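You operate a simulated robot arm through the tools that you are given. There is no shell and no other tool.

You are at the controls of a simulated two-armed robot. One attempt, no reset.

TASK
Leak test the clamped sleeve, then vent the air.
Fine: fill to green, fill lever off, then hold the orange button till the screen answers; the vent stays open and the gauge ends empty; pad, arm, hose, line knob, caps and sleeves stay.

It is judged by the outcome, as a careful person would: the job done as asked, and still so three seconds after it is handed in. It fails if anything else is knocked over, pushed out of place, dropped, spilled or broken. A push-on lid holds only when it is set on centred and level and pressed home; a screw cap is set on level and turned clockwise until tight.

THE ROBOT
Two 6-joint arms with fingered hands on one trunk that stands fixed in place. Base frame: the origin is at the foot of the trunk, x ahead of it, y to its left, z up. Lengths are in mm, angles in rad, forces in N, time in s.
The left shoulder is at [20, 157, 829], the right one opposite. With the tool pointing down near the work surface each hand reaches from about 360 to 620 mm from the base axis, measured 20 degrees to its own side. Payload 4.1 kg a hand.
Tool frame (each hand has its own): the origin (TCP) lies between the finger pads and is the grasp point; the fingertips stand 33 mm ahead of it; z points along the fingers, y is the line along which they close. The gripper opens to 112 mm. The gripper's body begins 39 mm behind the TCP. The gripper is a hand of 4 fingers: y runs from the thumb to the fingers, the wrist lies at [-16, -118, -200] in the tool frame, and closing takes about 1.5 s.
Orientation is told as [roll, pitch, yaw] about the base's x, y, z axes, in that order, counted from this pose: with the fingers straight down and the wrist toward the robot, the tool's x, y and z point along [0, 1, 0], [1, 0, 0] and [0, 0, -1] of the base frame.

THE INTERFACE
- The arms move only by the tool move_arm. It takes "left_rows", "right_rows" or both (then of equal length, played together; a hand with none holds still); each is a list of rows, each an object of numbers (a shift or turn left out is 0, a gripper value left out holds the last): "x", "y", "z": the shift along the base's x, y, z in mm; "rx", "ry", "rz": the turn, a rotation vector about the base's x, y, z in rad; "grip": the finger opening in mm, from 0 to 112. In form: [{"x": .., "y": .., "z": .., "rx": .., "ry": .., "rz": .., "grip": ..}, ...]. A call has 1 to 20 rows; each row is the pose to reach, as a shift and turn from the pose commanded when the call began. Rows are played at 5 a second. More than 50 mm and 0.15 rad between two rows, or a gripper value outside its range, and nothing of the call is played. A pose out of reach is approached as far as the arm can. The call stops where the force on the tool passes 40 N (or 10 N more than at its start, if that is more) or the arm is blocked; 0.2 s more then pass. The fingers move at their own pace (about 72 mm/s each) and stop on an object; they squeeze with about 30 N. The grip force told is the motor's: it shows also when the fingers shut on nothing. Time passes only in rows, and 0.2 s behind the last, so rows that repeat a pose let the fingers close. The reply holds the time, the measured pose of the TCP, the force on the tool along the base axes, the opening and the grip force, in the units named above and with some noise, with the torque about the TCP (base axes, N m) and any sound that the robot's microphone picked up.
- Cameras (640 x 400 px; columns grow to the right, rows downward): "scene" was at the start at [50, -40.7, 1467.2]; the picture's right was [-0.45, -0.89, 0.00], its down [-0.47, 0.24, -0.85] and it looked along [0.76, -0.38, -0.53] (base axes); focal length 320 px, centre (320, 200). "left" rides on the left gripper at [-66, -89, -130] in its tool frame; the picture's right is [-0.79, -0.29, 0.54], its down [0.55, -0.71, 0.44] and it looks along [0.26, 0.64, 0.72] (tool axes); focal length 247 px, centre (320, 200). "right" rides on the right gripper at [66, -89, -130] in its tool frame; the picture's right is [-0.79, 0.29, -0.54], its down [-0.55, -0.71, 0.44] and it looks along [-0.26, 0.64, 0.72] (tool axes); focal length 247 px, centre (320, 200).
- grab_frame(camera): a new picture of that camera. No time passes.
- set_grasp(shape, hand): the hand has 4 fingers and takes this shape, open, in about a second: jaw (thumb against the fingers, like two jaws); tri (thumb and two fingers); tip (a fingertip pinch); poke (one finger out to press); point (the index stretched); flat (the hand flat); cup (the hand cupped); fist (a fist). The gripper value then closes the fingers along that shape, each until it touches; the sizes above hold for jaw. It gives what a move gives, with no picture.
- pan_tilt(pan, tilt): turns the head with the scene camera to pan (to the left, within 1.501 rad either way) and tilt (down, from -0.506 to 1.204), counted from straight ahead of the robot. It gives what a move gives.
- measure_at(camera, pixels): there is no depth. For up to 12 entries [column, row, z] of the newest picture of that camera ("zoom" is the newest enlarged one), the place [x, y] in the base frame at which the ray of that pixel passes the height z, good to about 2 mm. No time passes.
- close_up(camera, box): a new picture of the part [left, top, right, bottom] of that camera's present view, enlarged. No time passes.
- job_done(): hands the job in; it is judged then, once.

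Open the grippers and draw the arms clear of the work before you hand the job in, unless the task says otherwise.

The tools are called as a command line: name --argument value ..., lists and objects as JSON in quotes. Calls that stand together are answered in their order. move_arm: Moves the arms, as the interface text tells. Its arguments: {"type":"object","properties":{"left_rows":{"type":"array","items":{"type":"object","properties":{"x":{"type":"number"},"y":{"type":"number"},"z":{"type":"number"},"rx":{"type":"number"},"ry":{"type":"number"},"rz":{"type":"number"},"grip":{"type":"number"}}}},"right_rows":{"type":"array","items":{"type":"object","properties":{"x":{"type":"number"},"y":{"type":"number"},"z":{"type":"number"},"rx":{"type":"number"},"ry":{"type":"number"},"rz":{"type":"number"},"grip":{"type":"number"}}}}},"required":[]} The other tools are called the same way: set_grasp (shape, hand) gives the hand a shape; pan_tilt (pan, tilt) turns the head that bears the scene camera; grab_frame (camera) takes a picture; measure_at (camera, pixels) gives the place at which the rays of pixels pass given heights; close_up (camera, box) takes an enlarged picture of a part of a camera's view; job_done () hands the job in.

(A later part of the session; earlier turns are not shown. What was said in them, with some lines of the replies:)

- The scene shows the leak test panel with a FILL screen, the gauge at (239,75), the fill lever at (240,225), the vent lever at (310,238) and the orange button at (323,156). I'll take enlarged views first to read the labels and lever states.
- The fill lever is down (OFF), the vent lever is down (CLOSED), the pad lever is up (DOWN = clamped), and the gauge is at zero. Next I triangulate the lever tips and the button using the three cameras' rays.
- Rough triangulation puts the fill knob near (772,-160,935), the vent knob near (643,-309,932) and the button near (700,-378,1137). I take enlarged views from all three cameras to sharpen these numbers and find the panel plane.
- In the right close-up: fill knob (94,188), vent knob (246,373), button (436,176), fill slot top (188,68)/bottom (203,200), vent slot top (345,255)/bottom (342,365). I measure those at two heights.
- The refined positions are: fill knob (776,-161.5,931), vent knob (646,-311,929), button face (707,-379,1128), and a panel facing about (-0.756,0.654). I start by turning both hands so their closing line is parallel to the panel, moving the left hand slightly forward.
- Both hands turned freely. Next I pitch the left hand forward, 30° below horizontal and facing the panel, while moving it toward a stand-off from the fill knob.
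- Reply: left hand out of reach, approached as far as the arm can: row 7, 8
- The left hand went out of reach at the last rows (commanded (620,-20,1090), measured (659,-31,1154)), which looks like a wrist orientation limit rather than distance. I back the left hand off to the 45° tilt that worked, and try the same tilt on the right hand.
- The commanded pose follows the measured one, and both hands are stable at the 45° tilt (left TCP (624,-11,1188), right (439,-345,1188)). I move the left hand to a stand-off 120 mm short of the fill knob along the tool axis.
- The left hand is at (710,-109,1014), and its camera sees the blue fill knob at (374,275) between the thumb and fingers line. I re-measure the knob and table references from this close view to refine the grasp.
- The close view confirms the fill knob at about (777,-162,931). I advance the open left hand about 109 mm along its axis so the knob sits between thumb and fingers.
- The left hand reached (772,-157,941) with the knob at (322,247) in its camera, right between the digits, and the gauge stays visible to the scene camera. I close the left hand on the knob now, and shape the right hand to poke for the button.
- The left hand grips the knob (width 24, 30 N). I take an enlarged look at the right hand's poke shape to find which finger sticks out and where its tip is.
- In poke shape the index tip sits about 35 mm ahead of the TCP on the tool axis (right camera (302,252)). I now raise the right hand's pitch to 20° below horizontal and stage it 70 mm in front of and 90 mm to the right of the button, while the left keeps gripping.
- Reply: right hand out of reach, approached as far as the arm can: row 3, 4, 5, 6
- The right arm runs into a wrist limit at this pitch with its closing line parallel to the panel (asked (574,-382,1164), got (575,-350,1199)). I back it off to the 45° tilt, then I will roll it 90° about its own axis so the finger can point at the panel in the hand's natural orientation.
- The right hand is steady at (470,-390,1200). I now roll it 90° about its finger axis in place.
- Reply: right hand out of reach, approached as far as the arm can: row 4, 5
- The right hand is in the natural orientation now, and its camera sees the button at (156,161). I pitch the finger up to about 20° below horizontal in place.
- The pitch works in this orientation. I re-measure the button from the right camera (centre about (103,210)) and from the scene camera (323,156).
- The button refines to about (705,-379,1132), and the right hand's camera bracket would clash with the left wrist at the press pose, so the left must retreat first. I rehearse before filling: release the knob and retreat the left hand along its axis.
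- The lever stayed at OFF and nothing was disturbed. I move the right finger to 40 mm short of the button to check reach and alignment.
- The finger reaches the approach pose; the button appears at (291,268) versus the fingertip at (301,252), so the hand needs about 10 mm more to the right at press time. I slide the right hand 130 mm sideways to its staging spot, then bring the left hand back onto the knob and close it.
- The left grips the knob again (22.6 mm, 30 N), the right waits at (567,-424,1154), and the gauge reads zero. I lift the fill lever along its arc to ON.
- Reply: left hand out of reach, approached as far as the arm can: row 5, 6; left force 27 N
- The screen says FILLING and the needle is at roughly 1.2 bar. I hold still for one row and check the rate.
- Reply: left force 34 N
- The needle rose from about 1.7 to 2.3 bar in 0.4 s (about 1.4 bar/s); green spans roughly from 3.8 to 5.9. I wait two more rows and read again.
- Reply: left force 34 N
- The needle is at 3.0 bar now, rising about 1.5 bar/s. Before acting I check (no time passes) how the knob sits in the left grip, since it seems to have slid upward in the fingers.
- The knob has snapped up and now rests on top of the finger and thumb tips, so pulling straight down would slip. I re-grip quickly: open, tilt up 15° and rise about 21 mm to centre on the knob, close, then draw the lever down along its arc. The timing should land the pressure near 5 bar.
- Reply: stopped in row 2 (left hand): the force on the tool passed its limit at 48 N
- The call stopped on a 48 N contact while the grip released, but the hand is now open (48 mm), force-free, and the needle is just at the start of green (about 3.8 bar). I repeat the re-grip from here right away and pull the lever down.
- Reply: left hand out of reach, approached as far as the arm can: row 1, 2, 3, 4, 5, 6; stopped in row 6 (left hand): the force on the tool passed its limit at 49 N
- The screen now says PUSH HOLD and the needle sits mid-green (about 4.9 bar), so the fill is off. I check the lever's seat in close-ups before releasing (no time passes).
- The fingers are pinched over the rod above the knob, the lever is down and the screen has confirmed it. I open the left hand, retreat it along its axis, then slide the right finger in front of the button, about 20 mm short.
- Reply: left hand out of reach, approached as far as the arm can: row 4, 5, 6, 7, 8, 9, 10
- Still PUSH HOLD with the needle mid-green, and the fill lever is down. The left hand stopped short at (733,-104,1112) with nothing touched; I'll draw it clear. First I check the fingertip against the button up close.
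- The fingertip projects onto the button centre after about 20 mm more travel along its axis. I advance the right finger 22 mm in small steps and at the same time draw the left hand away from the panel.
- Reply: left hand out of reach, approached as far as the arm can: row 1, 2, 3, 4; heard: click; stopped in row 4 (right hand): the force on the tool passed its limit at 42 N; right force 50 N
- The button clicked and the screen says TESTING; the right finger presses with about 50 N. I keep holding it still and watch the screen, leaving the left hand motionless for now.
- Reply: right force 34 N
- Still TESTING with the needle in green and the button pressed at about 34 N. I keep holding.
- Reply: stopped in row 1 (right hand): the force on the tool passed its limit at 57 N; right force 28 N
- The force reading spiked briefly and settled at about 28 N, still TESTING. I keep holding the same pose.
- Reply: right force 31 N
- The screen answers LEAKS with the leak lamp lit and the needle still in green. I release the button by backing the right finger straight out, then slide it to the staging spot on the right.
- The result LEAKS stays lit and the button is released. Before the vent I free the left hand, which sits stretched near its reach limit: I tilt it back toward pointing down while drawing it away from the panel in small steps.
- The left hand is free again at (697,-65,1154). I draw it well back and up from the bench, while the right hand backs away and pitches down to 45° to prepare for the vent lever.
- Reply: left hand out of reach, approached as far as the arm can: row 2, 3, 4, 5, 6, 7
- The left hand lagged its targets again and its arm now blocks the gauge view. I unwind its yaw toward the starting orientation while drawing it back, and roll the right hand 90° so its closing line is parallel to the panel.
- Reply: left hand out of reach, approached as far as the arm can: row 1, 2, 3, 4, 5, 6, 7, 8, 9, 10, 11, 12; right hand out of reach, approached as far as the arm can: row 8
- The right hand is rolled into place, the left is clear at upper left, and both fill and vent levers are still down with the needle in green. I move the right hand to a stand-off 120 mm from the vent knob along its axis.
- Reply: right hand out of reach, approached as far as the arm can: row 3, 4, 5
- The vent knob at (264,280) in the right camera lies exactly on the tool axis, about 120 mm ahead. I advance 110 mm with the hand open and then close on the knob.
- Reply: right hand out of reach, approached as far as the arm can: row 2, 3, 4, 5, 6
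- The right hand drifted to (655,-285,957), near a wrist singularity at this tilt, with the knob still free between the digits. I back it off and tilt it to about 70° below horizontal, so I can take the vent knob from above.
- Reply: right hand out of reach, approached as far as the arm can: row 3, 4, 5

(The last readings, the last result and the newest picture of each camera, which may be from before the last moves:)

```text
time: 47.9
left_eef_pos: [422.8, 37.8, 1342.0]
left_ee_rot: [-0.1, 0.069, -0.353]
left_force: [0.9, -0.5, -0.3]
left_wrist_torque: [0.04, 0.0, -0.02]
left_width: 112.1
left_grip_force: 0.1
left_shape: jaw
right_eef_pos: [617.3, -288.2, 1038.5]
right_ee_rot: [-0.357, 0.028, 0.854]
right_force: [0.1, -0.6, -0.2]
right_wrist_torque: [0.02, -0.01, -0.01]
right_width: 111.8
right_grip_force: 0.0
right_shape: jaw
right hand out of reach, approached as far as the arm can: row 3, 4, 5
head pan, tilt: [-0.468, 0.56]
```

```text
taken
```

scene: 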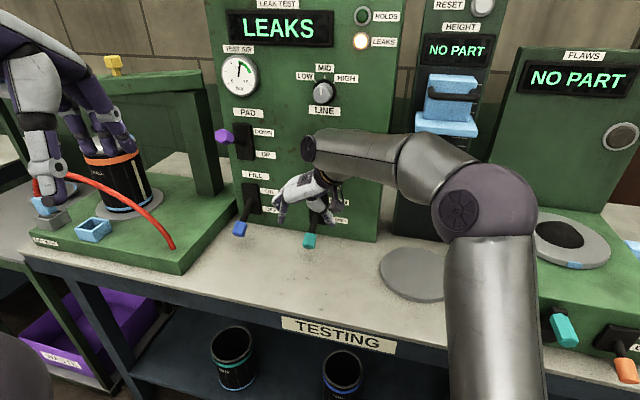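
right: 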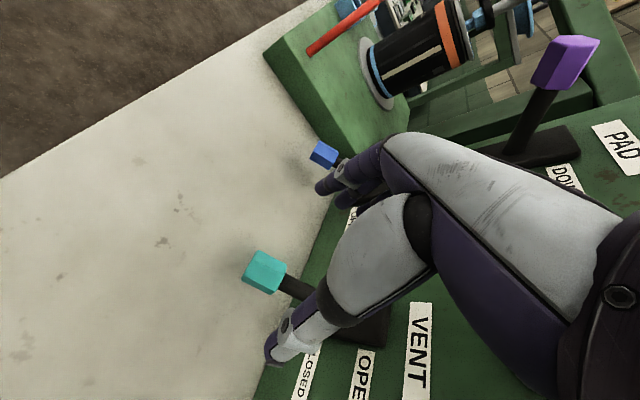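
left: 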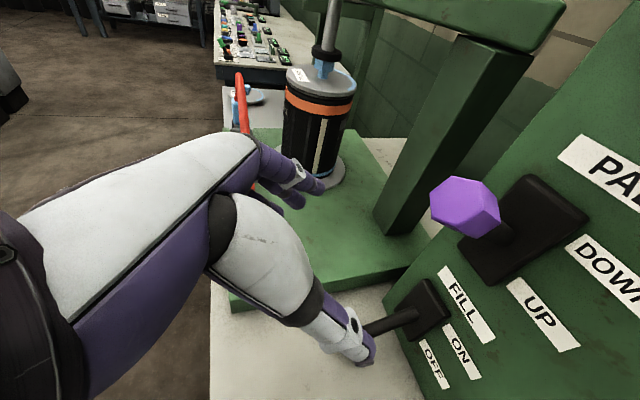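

The tilt worked: the right hand is at (617,-288,1039) and the vent knob at (264,272) lies 115 mm straight ahead on its axis. I descend 105 mm with the hand open.

move_arm --right_rows '[{"x": 5.4, "y": -4.1, "z": -20}, {"x": 10.8, "y": -8.2, "z": -40}, {"x": 16.2, "y": -12.3, "z": -60}, {"x": 21.6, "y": -16.4, "z": -80}, {"x": 27, "y": -20.5, "z": -99.5}, {"x": 27, "y": -20.5, "z": -99.5}]'

grab_frame --camera "right"

grab_frame --camera "scene"

```text
time: 49.3
left_eef_pos: [423.0, 36.7, 1341.7]
left_ee_rot: [-0.1, 0.069, -0.351]
left_force: [0.2, 0.3, -0.4]
left_wrist_torque: [0.0, -0.01, -0.01]
left_width: 111.8
left_grip_force: 0.0
left_shape: jaw
right_eef_pos: [643.8, -306.5, 938.6]
right_ee_rot: [-0.357, 0.029, 0.854]
right_force: [0.3, 0.9, -0.6]
right_wrist_torque: [0.02, -0.01, -0.02]
right_width: 111.8
right_grip_force: 0.1
right_shape: jaw
head pan, tilt: [-0.468, 0.56]
```

```text
taken
```

right: 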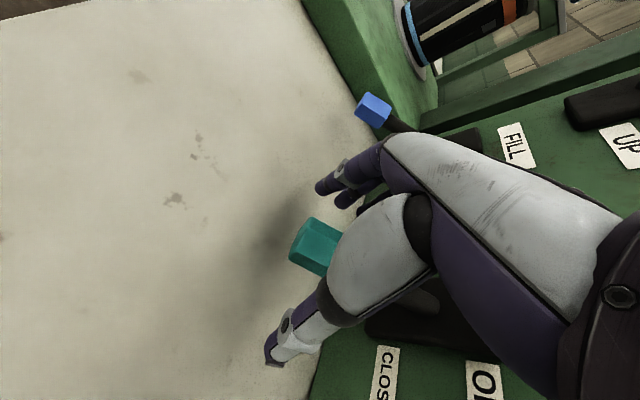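

```text
taken
```

scene: 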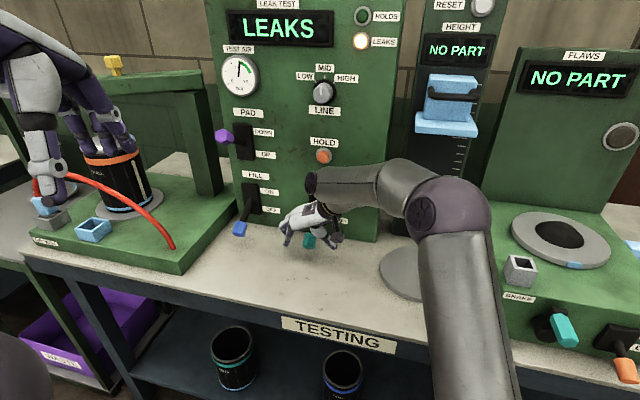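

The knob sits between the digits with the arm on target at (644,-307,939). I close the right hand on the vent knob.

move_arm --right_rows '[{"grip": 60}, {"grip": 30}, {"grip": 0}, {"grip": 0}, {"grip": 0}, {"grip": 0}, {"grip": 0}]'

grab_frame --camera "right"

```text
time: 50.9
left_eef_pos: [423.7, 37.1, 1342.3]
left_ee_rot: [-0.1, 0.069, -0.352]
left_force: [1.2, 0.6, 0.6]
left_wrist_torque: [0.03, -0.02, 0.02]
left_width: 112.0
left_grip_force: 0.0
left_shape: jaw
right_eef_pos: [644.8, -307.3, 939.1]
right_ee_rot: [-0.357, 0.031, 0.853]
right_force: [-4.2, -4.5, -2.8]
right_wrist_torque: [0.03, 0.06, -0.01]
right_width: 23.1
right_grip_force: 29.7
right_shape: jaw
head pan, tilt: [-0.468, 0.56]
```

```text
taken
```

right: 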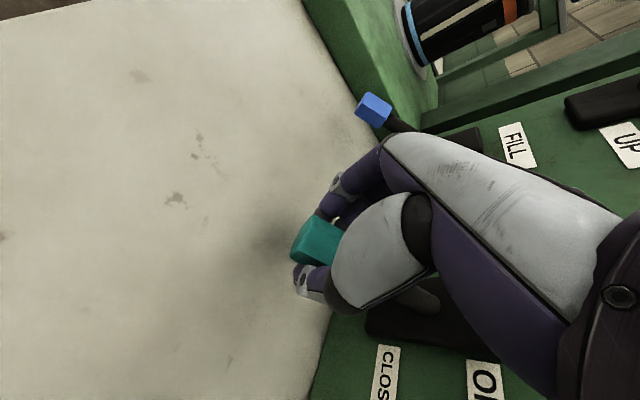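

The grip holds the vent knob (23 mm, 30 N). I lift the vent lever along its arc to OPEN.

move_arm --right_rows '[{"x": -4.8, "y": 4.1, "z": 15.2}, {"x": -7.7, "y": 6.7, "z": 31.2}, {"x": -8.6, "y": 7.5, "z": 47.7}, {"x": -7.7, "y": 6.7, "z": 64.1}, {"x": -4.8, "y": 4.1, "z": 80.1}, {"x": 0, "y": 0, "z": 94}]'

grab_frame --camera "right"

grab_frame --camera "scene"

close_up --camera "scene" --box '[190, 0, 390, 250]'

```text
time: 52.3
left_eef_pos: [423.4, 37.2, 1341.7]
left_ee_rot: [-0.1, 0.068, -0.352]
left_force: [-0.5, -0.6, -0.6]
left_wrist_torque: [0.05, -0.02, -0.02]
left_width: 112.0
left_grip_force: 0.0
left_shape: jaw
right_eef_pos: [639.5, -303.4, 1015.4]
right_ee_rot: [-0.335, 0.046, 0.861]
right_force: [-4.4, -3.3, -10.4]
right_wrist_torque: [0.17, -0.2, 0.15]
right_width: 20.9
right_grip_force: 30.2
right_shape: jaw
head pan, tilt: [-0.468, 0.56]
stopped in row 6 (right hand): the force on the tool passed its limit at 44 N (the readings are from after the stop); the commanded pose is now the measured one
```

```text
taken
```

right: 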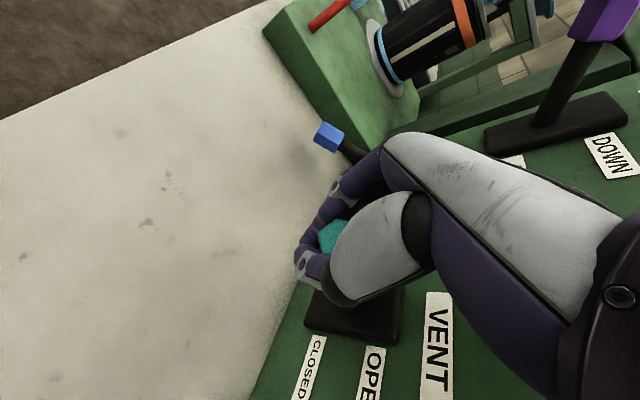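

```text
taken
```

scene: 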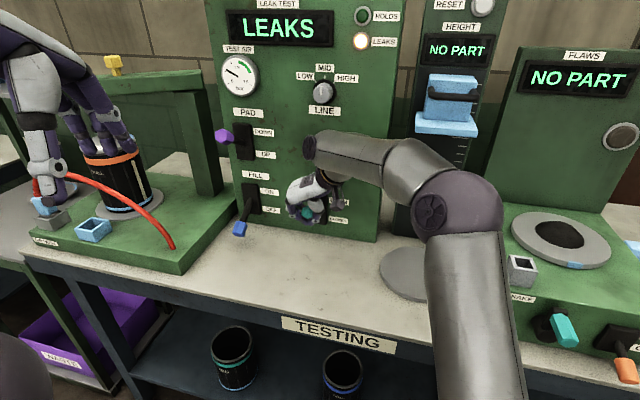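

```text
1.60 times, centred on (290, 125) of scene
```

zoom: 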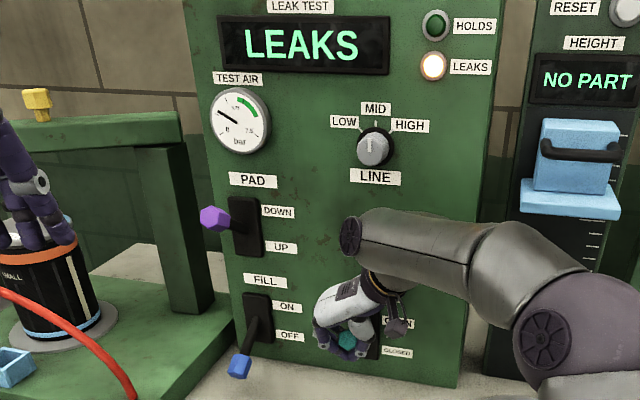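

The gauge has fallen to about 2 bar, so the vent is opening. I look closely at the lever position before letting go.

close_up --camera "right" --box '[240, 170, 440, 370]'

close_up --camera "scene" --box '[270, 160, 380, 250]'

```text
2.00 times, centred on (340, 270) of right
```

zoom: 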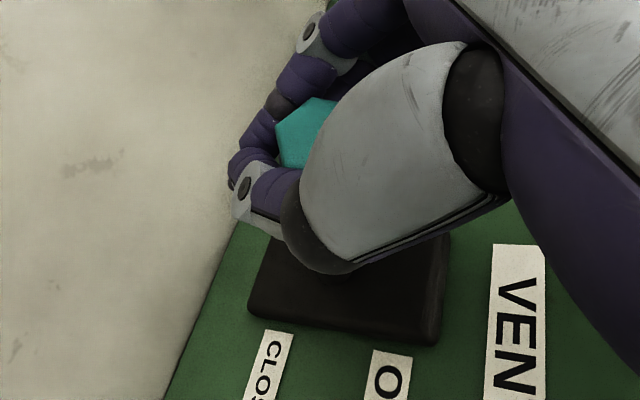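

```text
4.44 times, centred on (325, 205) of scene
```

zoom: 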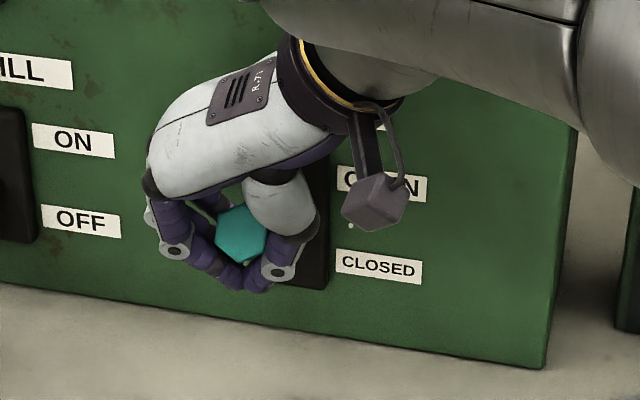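

The knob is at about z 1022, i.e. fully at OPEN. I open the right hand in place, then back it out upward and away from the panel.

move_arm --right_rows '[{"grip": 60}, {"grip": 112}, {"grip": 112}, {"grip": 112}, {"grip": 112}, {"x": -5, "y": 4, "z": 12}, {"x": -12, "y": 10, "z": 28}, {"x": -22, "y": 19, "z": 48}, {"x": -35, "y": 30, "z": 70}, {"x": -52, "y": 40, "z": 90}]'

grab_frame --camera "right"

grab_frame --camera "scene"

close_up --camera "scene" --box '[190, 0, 390, 250]'

```text
time: 54.5
left_eef_pos: [424.2, 36.7, 1342.0]
left_ee_rot: [-0.099, 0.068, -0.352]
left_force: [0.9, -0.7, -0.8]
left_wrist_torque: [0.03, 0.02, 0.01]
left_width: 111.8
left_grip_force: 0.0
left_shape: jaw
right_eef_pos: [587.9, -263.7, 1108.2]
right_ee_rot: [-0.338, 0.043, 0.859]
right_force: [0.4, -0.9, -0.3]
right_wrist_torque: [-0.01, 0.01, -0.01]
right_width: 111.5
right_grip_force: 0.0
right_shape: jaw
head pan, tilt: [-0.468, 0.56]
```

```text
taken
```

right: 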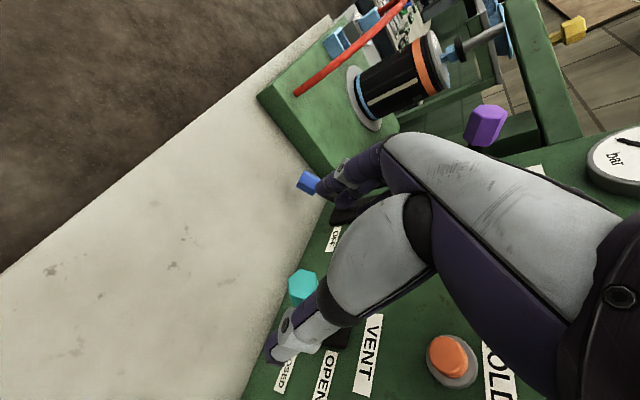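

```text
taken
```

scene: 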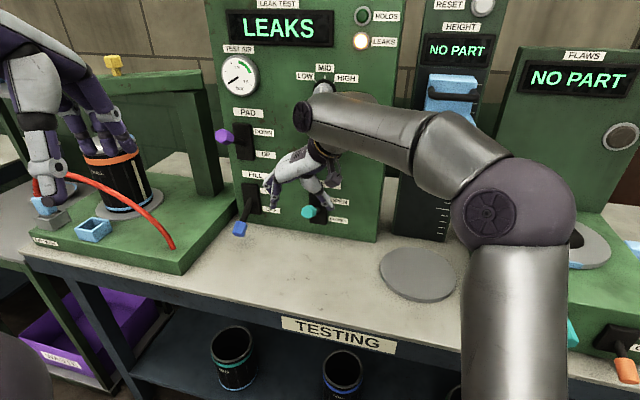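

```text
1.60 times, centred on (290, 125) of scene
```

zoom: 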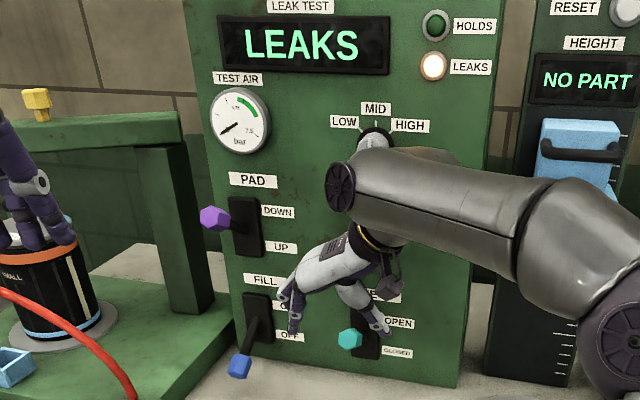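

The gauge reads zero, the vent lever stays up at OPEN, and the fill lever is down at OFF. I withdraw the right hand well back from the panel.

move_arm --right_rows '[{"x": -20, "y": 15, "z": 15}, {"x": -45, "y": 25, "z": 30}, {"x": -75, "y": 20, "z": 45}, {"x": -105, "y": 0, "z": 60}, {"x": -135, "y": -25, "z": 75}, {"x": -165, "y": -50, "z": 85}, {"x": -190, "y": -80, "z": 95}, {"x": -200, "y": -100, "z": 100}]'

grab_frame --camera "scene"

grab_frame --camera "left"

close_up --camera "scene" --box '[190, 0, 390, 250]'

```text
time: 56.3
left_eef_pos: [423.8, 38.1, 1341.6]
left_ee_rot: [-0.099, 0.069, -0.353]
left_force: [0.6, -0.3, -0.8]
left_wrist_torque: [-0.01, -0.01, -0.02]
left_width: 111.9
left_grip_force: 0.1
left_shape: jaw
right_eef_pos: [388.6, -362.8, 1208.4]
right_ee_rot: [-0.336, 0.042, 0.857]
right_force: [0.3, 0.5, -0.5]
right_wrist_torque: [-0.04, 0.06, 0.0]
right_width: 111.9
right_grip_force: 0.1
right_shape: jaw
head pan, tilt: [-0.468, 0.56]
```

```text
taken
```

scene: 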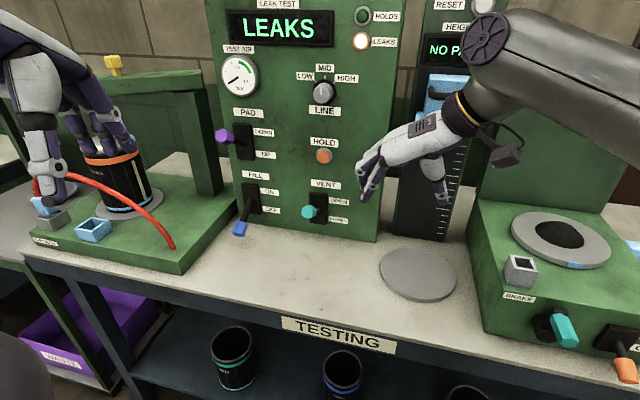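

```text
taken
```

left: 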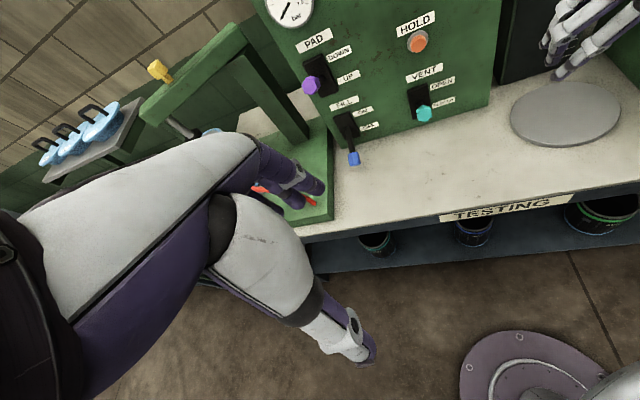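

```text
1.60 times, centred on (290, 125) of scene
```

zoom: 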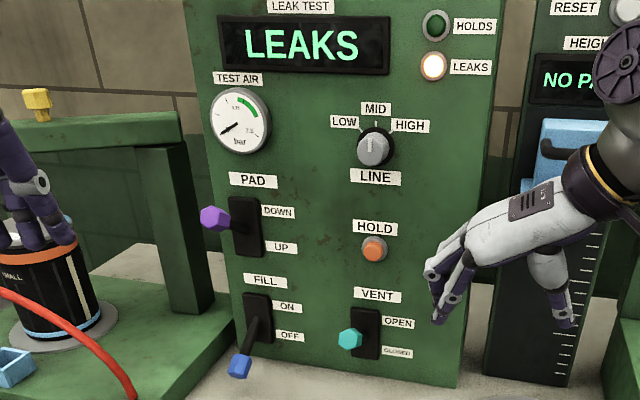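

The vent knob is at (308,212), matching the fully open position, with the gauge at zero, fill OFF, pad DOWN, line MID, and hose and sleeve as before. I take one final close look at the gauge and clamp before handing in.

close_up --camera "scene" --box '[200, 10, 350, 110]'

close_up --camera "scene" --box '[0, 30, 240, 280]'

```text
4.00 times, centred on (275, 60) of scene
```

zoom: 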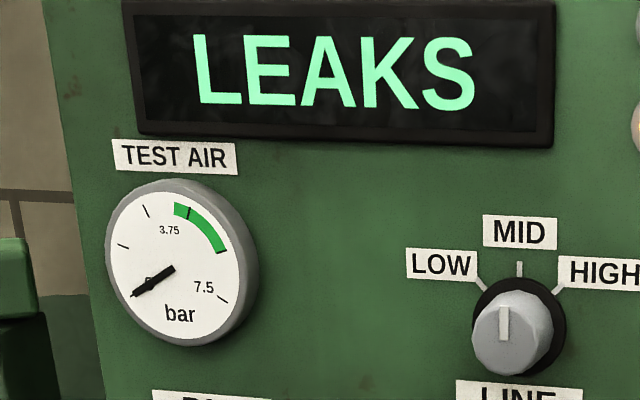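

```text
1.60 times, centred on (120, 155) of scene
```

zoom: 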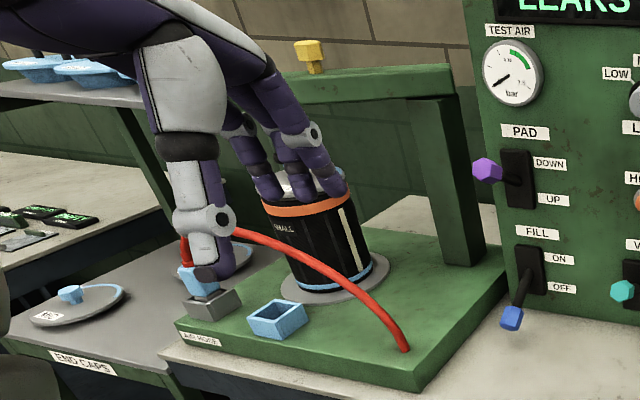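

The gauge is at zero, the screen shows LEAKS, the vent is open, the fill lever is off, and the sleeve, clamp arm, hose and line knob look unchanged. Both hands are open and clear, so I hand the job in.

job_done

```text
The job is handed in.
```

The leak test is done and the air is vented: the sleeve fails. After I held the orange button, the screen read **LEAKS** and the leak lamp lit.

- **Fill:** I filled to about 4.9 bar, the middle of the green band, then set the fill lever to OFF. It took two tries to pull the lever down because the knob slipped in the grip. The screen then read PUSH HOLD with the needle still in green.
- **Hold:** I held the button until the screen answered. The press was firmer than needed, with brief force peaks up to 57 N.
- **Vent:** The vent lever is up at OPEN and stays there, and the gauge reads zero.
- **Everything else:** In the last pictures the pad lever is still DOWN and the line knob is at MID. The clamp arm, hose and sleeve look as they did at the start, and the caps in view do too. Part of that area was behind the left hand.

Both hands are open and drawn back. The left one stopped about 100 mm higher than I aimed because it ran out of reach, but it is well above the bench.
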